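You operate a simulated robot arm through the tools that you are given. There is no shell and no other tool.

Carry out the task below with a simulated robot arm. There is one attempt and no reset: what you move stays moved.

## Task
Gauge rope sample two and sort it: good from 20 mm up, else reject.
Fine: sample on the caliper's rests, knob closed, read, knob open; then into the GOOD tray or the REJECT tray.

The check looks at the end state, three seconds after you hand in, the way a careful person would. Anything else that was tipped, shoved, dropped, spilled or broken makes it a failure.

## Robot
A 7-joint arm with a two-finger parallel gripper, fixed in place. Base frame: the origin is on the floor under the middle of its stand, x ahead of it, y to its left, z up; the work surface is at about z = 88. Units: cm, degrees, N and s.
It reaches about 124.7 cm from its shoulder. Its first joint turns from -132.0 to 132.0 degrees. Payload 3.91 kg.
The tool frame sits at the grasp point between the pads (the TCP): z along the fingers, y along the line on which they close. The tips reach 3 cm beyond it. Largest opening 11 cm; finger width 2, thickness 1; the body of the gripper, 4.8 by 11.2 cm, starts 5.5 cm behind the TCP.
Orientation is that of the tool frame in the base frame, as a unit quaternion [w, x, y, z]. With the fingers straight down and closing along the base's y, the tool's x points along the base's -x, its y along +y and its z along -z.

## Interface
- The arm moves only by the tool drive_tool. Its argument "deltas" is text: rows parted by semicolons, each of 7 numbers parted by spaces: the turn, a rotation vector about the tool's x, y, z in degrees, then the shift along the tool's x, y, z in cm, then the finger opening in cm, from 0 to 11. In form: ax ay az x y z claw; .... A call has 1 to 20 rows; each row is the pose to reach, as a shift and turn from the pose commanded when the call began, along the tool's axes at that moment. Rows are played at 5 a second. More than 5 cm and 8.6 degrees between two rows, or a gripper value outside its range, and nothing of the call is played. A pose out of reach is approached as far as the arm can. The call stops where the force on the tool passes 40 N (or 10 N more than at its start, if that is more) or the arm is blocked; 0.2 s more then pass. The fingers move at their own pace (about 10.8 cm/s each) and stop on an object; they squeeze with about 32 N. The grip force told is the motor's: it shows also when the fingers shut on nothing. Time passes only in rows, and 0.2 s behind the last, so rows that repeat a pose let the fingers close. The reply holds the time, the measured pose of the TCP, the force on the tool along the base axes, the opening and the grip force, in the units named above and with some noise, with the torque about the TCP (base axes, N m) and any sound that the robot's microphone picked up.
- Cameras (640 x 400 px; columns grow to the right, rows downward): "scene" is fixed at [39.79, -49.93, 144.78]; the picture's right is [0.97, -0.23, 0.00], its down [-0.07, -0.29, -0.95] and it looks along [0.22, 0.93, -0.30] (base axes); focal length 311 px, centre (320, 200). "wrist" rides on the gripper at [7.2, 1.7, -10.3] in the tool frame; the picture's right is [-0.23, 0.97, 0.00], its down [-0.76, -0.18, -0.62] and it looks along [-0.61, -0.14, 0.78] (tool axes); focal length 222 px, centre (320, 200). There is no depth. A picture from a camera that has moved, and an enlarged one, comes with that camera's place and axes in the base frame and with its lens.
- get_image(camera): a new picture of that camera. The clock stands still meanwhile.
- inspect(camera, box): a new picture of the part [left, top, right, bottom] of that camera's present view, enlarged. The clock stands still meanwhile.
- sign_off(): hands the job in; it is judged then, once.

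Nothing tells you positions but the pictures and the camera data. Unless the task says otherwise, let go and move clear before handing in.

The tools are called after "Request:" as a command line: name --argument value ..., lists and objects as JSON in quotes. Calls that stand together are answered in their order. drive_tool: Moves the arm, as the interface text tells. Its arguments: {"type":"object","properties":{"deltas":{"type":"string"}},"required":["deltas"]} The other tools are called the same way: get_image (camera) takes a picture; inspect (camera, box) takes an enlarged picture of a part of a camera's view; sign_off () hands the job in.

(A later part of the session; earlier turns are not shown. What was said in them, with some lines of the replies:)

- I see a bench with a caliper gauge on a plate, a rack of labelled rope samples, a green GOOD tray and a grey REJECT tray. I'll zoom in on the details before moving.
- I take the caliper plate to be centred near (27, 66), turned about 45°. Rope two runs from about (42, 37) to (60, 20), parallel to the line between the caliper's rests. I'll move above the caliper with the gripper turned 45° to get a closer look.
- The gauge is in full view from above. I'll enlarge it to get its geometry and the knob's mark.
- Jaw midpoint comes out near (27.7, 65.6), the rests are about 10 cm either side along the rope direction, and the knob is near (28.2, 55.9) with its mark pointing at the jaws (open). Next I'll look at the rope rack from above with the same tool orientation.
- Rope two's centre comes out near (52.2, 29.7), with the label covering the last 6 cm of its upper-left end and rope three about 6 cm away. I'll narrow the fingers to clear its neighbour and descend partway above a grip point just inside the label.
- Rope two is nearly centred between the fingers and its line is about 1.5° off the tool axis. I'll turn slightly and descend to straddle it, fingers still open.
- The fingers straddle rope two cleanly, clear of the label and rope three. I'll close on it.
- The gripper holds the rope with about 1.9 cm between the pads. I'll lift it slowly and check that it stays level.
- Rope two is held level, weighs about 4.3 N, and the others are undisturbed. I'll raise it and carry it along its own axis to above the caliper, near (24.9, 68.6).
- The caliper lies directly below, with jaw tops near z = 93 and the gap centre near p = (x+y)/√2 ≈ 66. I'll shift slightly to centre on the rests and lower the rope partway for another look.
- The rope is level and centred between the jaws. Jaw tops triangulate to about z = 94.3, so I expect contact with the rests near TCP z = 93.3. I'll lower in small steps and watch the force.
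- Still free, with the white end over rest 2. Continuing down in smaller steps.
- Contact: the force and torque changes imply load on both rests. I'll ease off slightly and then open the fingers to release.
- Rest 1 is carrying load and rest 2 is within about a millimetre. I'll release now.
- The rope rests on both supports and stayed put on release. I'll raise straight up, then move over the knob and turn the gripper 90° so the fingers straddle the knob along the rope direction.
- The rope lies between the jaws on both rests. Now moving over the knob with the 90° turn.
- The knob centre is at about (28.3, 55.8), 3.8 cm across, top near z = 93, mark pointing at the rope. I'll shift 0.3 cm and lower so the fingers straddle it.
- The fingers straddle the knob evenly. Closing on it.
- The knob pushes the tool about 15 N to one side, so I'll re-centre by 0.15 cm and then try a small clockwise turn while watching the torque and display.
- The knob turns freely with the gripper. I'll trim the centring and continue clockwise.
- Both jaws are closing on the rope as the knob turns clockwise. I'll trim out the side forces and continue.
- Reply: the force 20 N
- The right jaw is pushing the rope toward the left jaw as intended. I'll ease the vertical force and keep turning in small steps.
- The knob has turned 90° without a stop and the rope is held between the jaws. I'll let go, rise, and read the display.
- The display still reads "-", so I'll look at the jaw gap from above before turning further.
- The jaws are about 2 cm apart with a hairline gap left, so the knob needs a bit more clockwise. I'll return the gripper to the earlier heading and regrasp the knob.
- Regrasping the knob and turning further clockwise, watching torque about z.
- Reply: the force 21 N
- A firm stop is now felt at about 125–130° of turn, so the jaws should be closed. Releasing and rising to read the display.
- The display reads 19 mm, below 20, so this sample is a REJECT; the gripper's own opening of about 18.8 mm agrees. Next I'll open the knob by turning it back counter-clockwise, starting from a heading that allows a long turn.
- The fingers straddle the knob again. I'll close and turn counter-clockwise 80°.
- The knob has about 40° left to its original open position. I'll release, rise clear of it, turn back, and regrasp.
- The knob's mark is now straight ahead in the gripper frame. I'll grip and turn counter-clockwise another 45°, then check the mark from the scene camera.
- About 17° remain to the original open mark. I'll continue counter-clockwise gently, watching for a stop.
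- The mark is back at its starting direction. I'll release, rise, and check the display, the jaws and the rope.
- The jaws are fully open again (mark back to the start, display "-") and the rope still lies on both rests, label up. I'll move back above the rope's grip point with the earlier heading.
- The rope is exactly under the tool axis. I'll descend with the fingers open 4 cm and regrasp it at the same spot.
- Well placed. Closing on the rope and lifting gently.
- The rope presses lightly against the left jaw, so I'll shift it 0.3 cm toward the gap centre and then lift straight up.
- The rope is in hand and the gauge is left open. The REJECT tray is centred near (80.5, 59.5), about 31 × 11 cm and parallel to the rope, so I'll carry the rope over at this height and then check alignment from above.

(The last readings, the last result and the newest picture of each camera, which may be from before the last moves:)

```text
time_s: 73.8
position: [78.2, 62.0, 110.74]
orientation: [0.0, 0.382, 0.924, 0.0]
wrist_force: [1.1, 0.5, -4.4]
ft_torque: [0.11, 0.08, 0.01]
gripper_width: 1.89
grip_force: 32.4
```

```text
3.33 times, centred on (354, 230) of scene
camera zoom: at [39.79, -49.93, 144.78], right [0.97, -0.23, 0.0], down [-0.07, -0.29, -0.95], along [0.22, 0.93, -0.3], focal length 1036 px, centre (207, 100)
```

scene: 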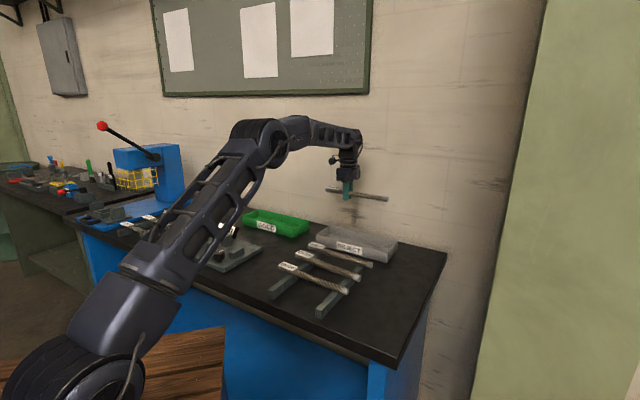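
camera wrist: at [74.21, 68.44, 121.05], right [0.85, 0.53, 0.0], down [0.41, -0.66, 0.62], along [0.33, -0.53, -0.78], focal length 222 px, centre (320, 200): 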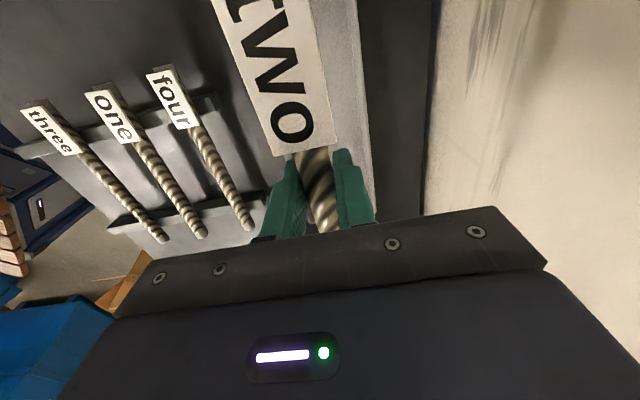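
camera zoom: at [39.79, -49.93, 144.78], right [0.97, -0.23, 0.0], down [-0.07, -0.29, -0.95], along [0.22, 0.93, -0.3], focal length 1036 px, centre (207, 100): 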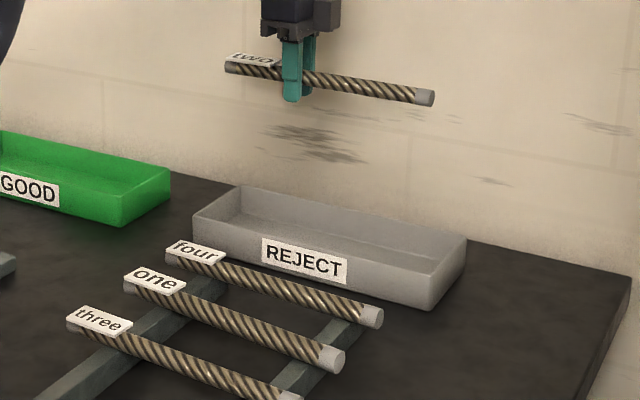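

The tray spans roughly p = 93.3 to 104.5 and s = −0.4 to 30.6, and the rope is centred over it in both directions. Lowering partway, then checking again.

Request:
drive_tool --deltas "0 0 0 0 -0.1 3 0.5;0 0 0 0 -0.1 6 0.5;0 0 0 0 -0.1 9 0.5;0 0 0 0 -0.1 11.5 0.5;0 0 0 0 -0.1 13.2 0.5;0 0 0 0 -0.1 13.2 0.5"

Request:
inspect --camera "scene" --box '[300, 205, 412, 275]'

Request:
get_image --camera "wrist"

```text
time_s: 75.2
position: [78.17, 61.97, 97.43]
orientation: [0.001, 0.382, 0.924, 0.0]
wrist_force: [-1.0, -0.4, -4.5]
ft_torque: [0.14, 0.13, -0.01]
gripper_width: 1.88
grip_force: 31.9
```

```text
5.71 times, centred on (356, 240) of scene
camera zoom: at [39.79, -49.93, 144.78], right [0.97, -0.23, 0.0], down [-0.07, -0.29, -0.95], along [0.22, 0.93, -0.3], focal length 1776 px, centre (114, -29)
```

zoom: 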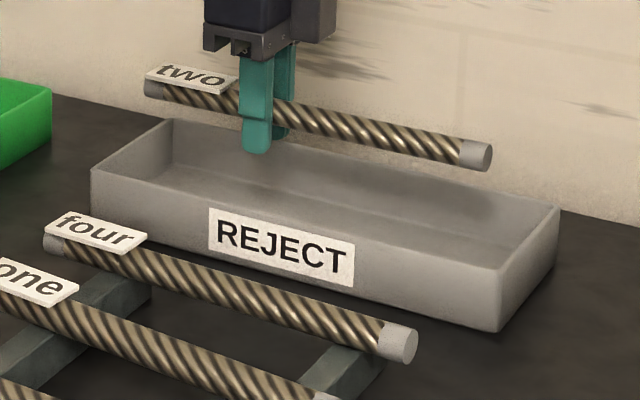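

```text
taken
camera wrist: at [74.15, 68.3, 107.84], right [0.85, 0.53, 0.0], down [0.41, -0.66, 0.62], along [0.33, -0.53, -0.78], focal length 222 px, centre (320, 200)
```

wrist: 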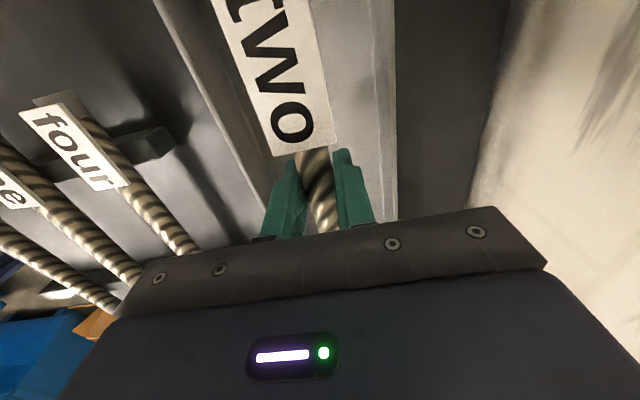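

Request:
inspect --camera "wrist" --box '[140, 0, 460, 240]'

```text
1.67 times, centred on (300, 120) of wrist
camera zoom: at [74.15, 68.3, 107.84], right [0.85, 0.53, 0.0], down [0.41, -0.66, 0.62], along [0.33, -0.53, -0.78], focal length 370 px, centre (353, 333)
```

zoom: 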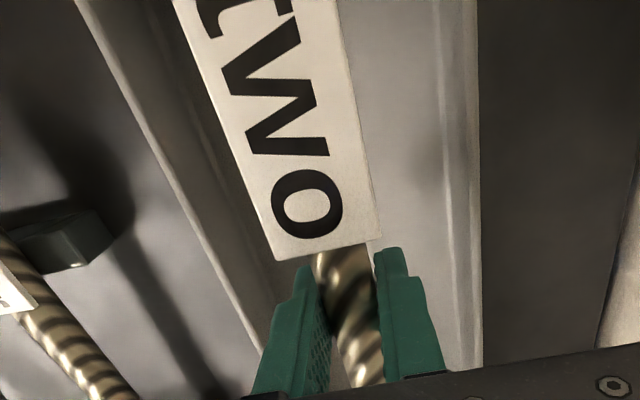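

The tray centre line is about 0.5 cm toward the front, so I'll shift that much and lower further in small steps until just above the tray floor.

Request:
drive_tool --deltas "0 0 0 0 -0.5 1 0.5;0 0 0 0 -0.5 2 0.5;0 0 0 0 -0.5 3 0.5;0 0 0 0 -0.5 3.8 0.5;0 0 0 0 -0.5 4.3 0.5;0 0 0 0 -0.5 4.3 0.5"

Request:
inspect --camera "scene" --box '[300, 205, 412, 275]'

Request:
get_image --camera "wrist"

```text
time_s: 76.6
position: [77.71, 61.65, 93.21]
orientation: [0.0, 0.382, 0.924, 0.0]
wrist_force: [0.2, 0.5, -3.9]
ft_torque: [0.1, 0.09, -0.01]
gripper_width: 1.89
grip_force: 32.1
```

```text
5.71 times, centred on (356, 240) of scene
camera zoom: at [39.79, -49.93, 144.78], right [0.97, -0.23, 0.0], down [-0.07, -0.29, -0.95], along [0.22, 0.93, -0.3], focal length 1776 px, centre (114, -29)
```

zoom: 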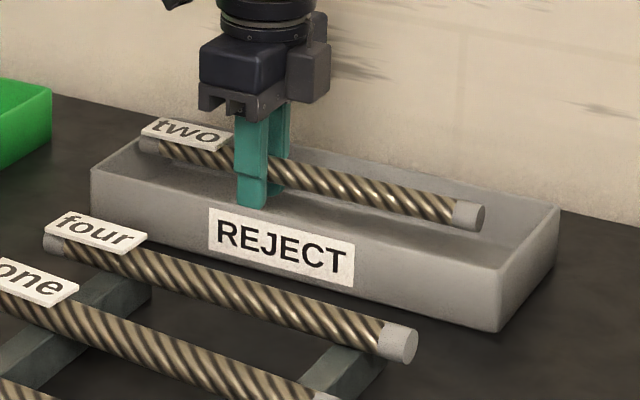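

```text
taken
camera wrist: at [73.79, 68.02, 103.57], right [0.85, 0.53, 0.0], down [0.41, -0.66, 0.62], along [0.33, -0.53, -0.78], focal length 222 px, centre (320, 200)
```

wrist: 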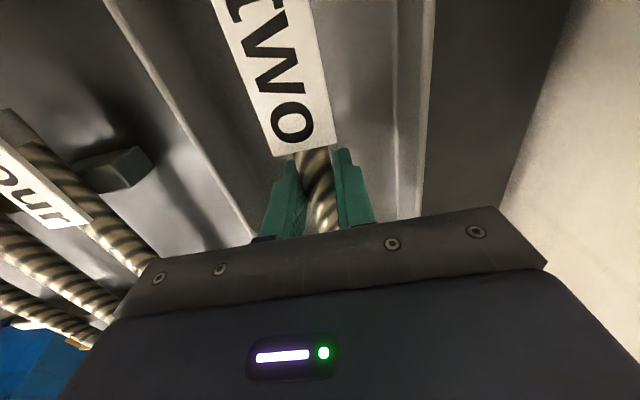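

The label end is nearer its wall than the white end, so I'll shift 1.2 cm along the rope and lower the last bit toward the floor.

Request:
drive_tool --deltas "0 0 0 -0.6 0 0 0.5;0 0 0 -1.2 0 0 0.5;0 0 0 -1.2 0 0.4 0.5;0 0 0 -1.2 0 0.7 0.5;0 0 0 -1.2 0 0.9 0.5;0 0 0 -1.2 0 0.9 0.5"

Request:
inspect --camera "scene" --box '[300, 205, 412, 275]'

```text
time_s: 78.0
position: [78.67, 60.8, 92.2]
orientation: [0.0, 0.382, 0.924, 0.0]
wrist_force: [0.0, -1.0, -4.6]
ft_torque: [0.11, 0.09, 0.04]
gripper_width: 1.87
grip_force: 32.0
```

```text
5.71 times, centred on (356, 240) of scene
camera zoom: at [39.79, -49.93, 144.78], right [0.97, -0.23, 0.0], down [-0.07, -0.29, -0.95], along [0.22, 0.93, -0.3], focal length 1776 px, centre (114, -29)
```

zoom: 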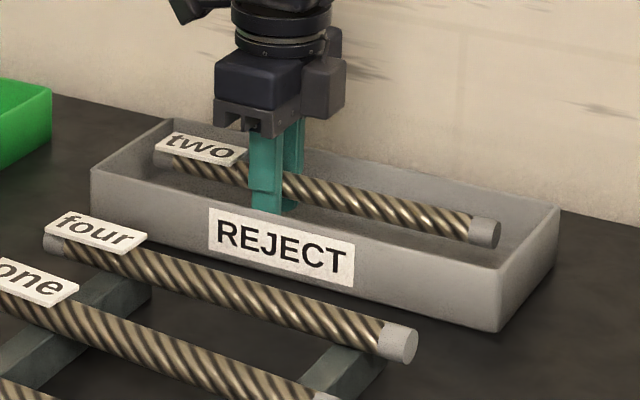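

No contact yet. Continuing in small steps until the fingertips or rope just reach the floor.

Request:
drive_tool --deltas "0 0 0 0 0 0.15 0.5;0 0 0 0 0 0.3 0.5;0 0 0 0 0 0.3 0.5"

```text
time_s: 78.8
position: [78.5, 60.8, 91.91]
orientation: [0.0, 0.381, 0.925, 0.0]
wrist_force: [-0.5, -0.3, -5.0]
ft_torque: [0.11, 0.09, -0.03]
gripper_width: 1.89
grip_force: 32.5
```

Request:
drive_tool --deltas "0 0 0 0 0 0.15 0.5;0 0 0 0 0 0.3 0.5;0 0 0 0 0 0.3 0.5"

```text
time_s: 79.6
position: [78.47, 60.83, 91.73]
orientation: [-0.001, 0.382, 0.924, -0.001]
wrist_force: [-0.2, 0.5, -3.5]
ft_torque: [0.14, 0.13, -0.01]
gripper_width: 1.89
grip_force: 31.8
```

Request:
drive_tool --deltas "0 0 0 0 0 0.1 0.5;0 0 0 0 0 0.2 0.5;0 0 0 0 0 0.2 0.5"

Request:
inspect --camera "scene" --box '[300, 205, 412, 275]'

```text
time_s: 80.4
position: [78.56, 60.78, 91.52]
orientation: [0.0, 0.383, 0.924, 0.001]
wrist_force: [-3.0, -2.0, 8.2]
ft_torque: [-0.08, 0.27, -0.02]
gripper_width: 1.88
grip_force: 32.1
```

```text
5.71 times, centred on (356, 240) of scene
camera zoom: at [39.79, -49.93, 144.78], right [0.97, -0.23, 0.0], down [-0.07, -0.29, -0.95], along [0.22, 0.93, -0.3], focal length 1776 px, centre (114, -29)
```

zoom: 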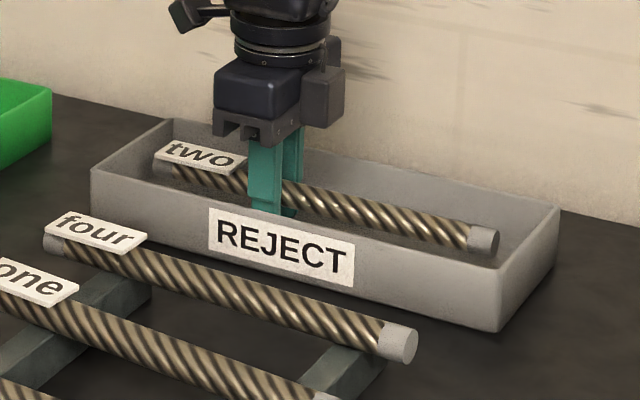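

The fingertips just touched the tray floor. I'll back off 0.1 cm and open the fingers to set the rope down between them.

Request:
drive_tool --deltas "0 0 0 0 0 -0.12 0.5;0 0 0 0 0 -0.12 1.7;0 0 0 0 0 -0.12 2.1;0 0 0 0 0 -0.12 2.6;0 0 0 0 0 -0.12 3.2;0 0 0 0 0 -0.12 3.6;0 0 0 0 0 -0.12 3.6"

Request:
inspect --camera "scene" --box '[300, 205, 412, 275]'

Request:
get_image --camera "wrist"

```text
time_s: 82.0
position: [78.46, 60.8, 91.6]
orientation: [0.0, 0.383, 0.924, 0.0]
wrist_force: [-0.3, -0.1, 2.0]
ft_torque: [-0.01, 0.01, 0.01]
gripper_width: 3.61
grip_force: 0.0
```

```text
5.71 times, centred on (356, 240) of scene
camera zoom: at [39.79, -49.93, 144.78], right [0.97, -0.23, 0.0], down [-0.07, -0.29, -0.95], along [0.22, 0.93, -0.3], focal length 1776 px, centre (114, -29)
```

zoom: 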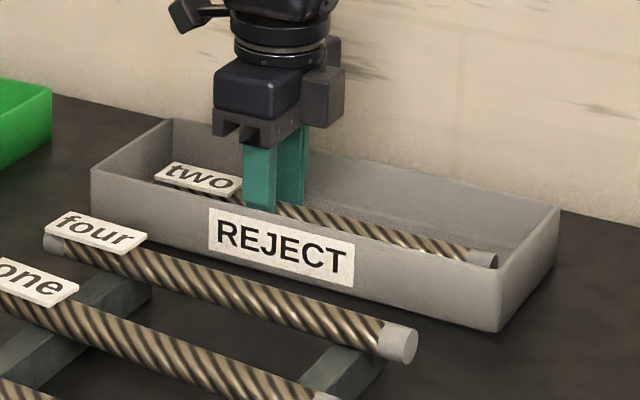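

```text
taken
camera wrist: at [74.59, 67.2, 101.97], right [0.85, 0.53, 0.0], down [0.41, -0.66, 0.62], along [0.33, -0.53, -0.78], focal length 222 px, centre (320, 200)
```

wrist: 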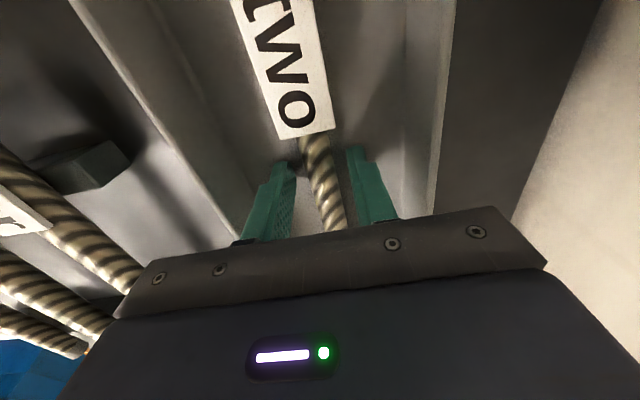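

The rope lies flat in the REJECT tray. I'll rise straight up clear of everything and take a final look.

Request:
drive_tool --deltas "0 0 0 0 0 -0.5 3.6;0 0 0 0 0 -1.5 3.6;0 0 0 0 0 -3.5 3.6;0 0 0 0 0 -6.5 3.6;0 0 0 0 0 -10 3.6;0 0 0 0 0 -14 3.6;0 0 0 0 0 -18 3.6;0 0 0 0 0 -22 3.6;0 0 0 0 0 -26 3.6;0 0 0 0 0 -26 3.6"

Request:
get_image --camera "scene"

Request:
inspect --camera "scene" --box '[260, 190, 420, 320]'

Request:
inspect --camera "scene" --box '[130, 190, 310, 290]'

Request:
get_image --camera "wrist"

```text
time_s: 84.2
position: [78.48, 60.86, 117.65]
orientation: [0.0, 0.382, 0.924, 0.0]
wrist_force: [-0.2, 0.0, -0.1]
ft_torque: [-0.05, 0.0, 0.02]
gripper_width: 3.59
grip_force: 0.0
```

```text
taken
```

scene: 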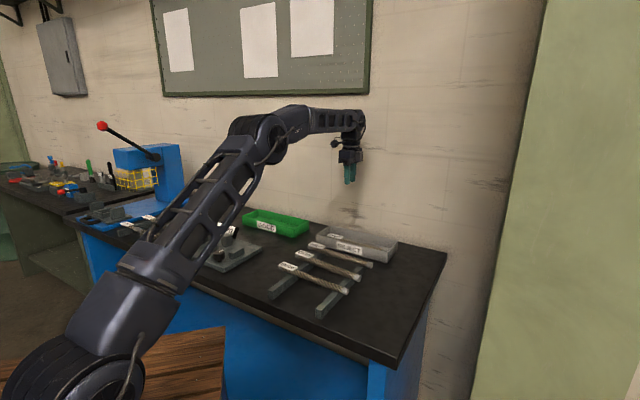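

```text
3.08 times, centred on (340, 255) of scene
camera zoom: at [39.79, -49.93, 144.78], right [0.97, -0.23, 0.0], down [-0.07, -0.29, -0.95], along [0.22, 0.93, -0.3], focal length 956 px, centre (258, 31)
```

zoom: 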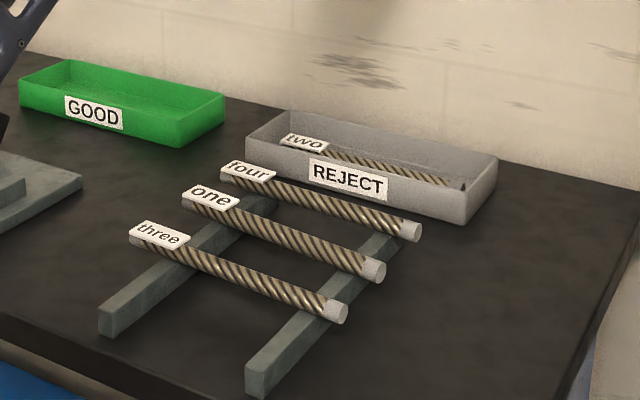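

```text
3.56 times, centred on (220, 240) of scene
camera zoom: at [39.79, -49.93, 144.78], right [0.97, -0.23, 0.0], down [-0.07, -0.29, -0.95], along [0.22, 0.93, -0.3], focal length 1105 px, centre (676, 58)
```

zoom: 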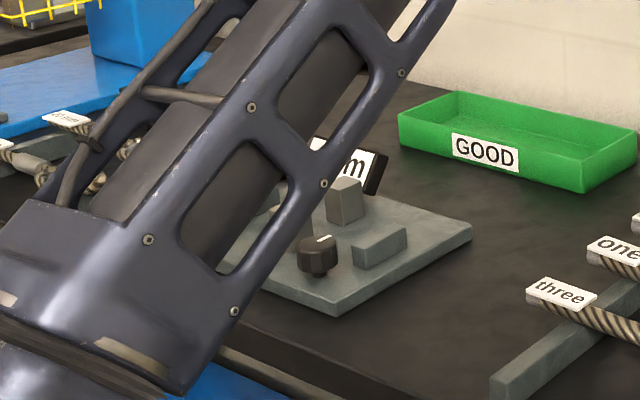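

```text
taken
camera wrist: at [74.62, 67.29, 128.03], right [0.85, 0.53, 0.0], down [0.41, -0.66, 0.62], along [0.33, -0.53, -0.78], focal length 222 px, centre (320, 200)
```

wrist: 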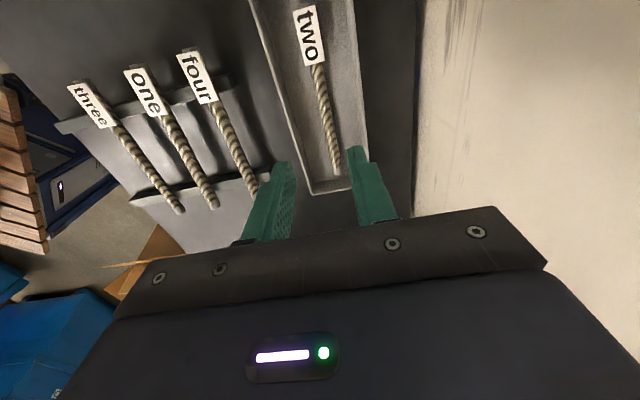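

Rope two gauged at 19 mm and now lies in the REJECT tray. Ropes one, three and four are on the rack, the caliper knob is open with the rests empty, and the arm is clear, so I'm handing in.

Request:
sign_off

```text
The job is handed in.
```

Rope sample two gauged at 19 mm, under the 20 mm limit, so I put it in the REJECT tray. The gripper's own opening on the rope, about 18.8 mm, agreed with that reading.

The caliper knob is back at its open mark and the rests are empty. Ropes one, three and four are still in their places on the rack. The fingers could not reach all the way under the rope in the tray, so it dropped about 2 cm when released and landed flat. The arm was raised clear before I handed in.
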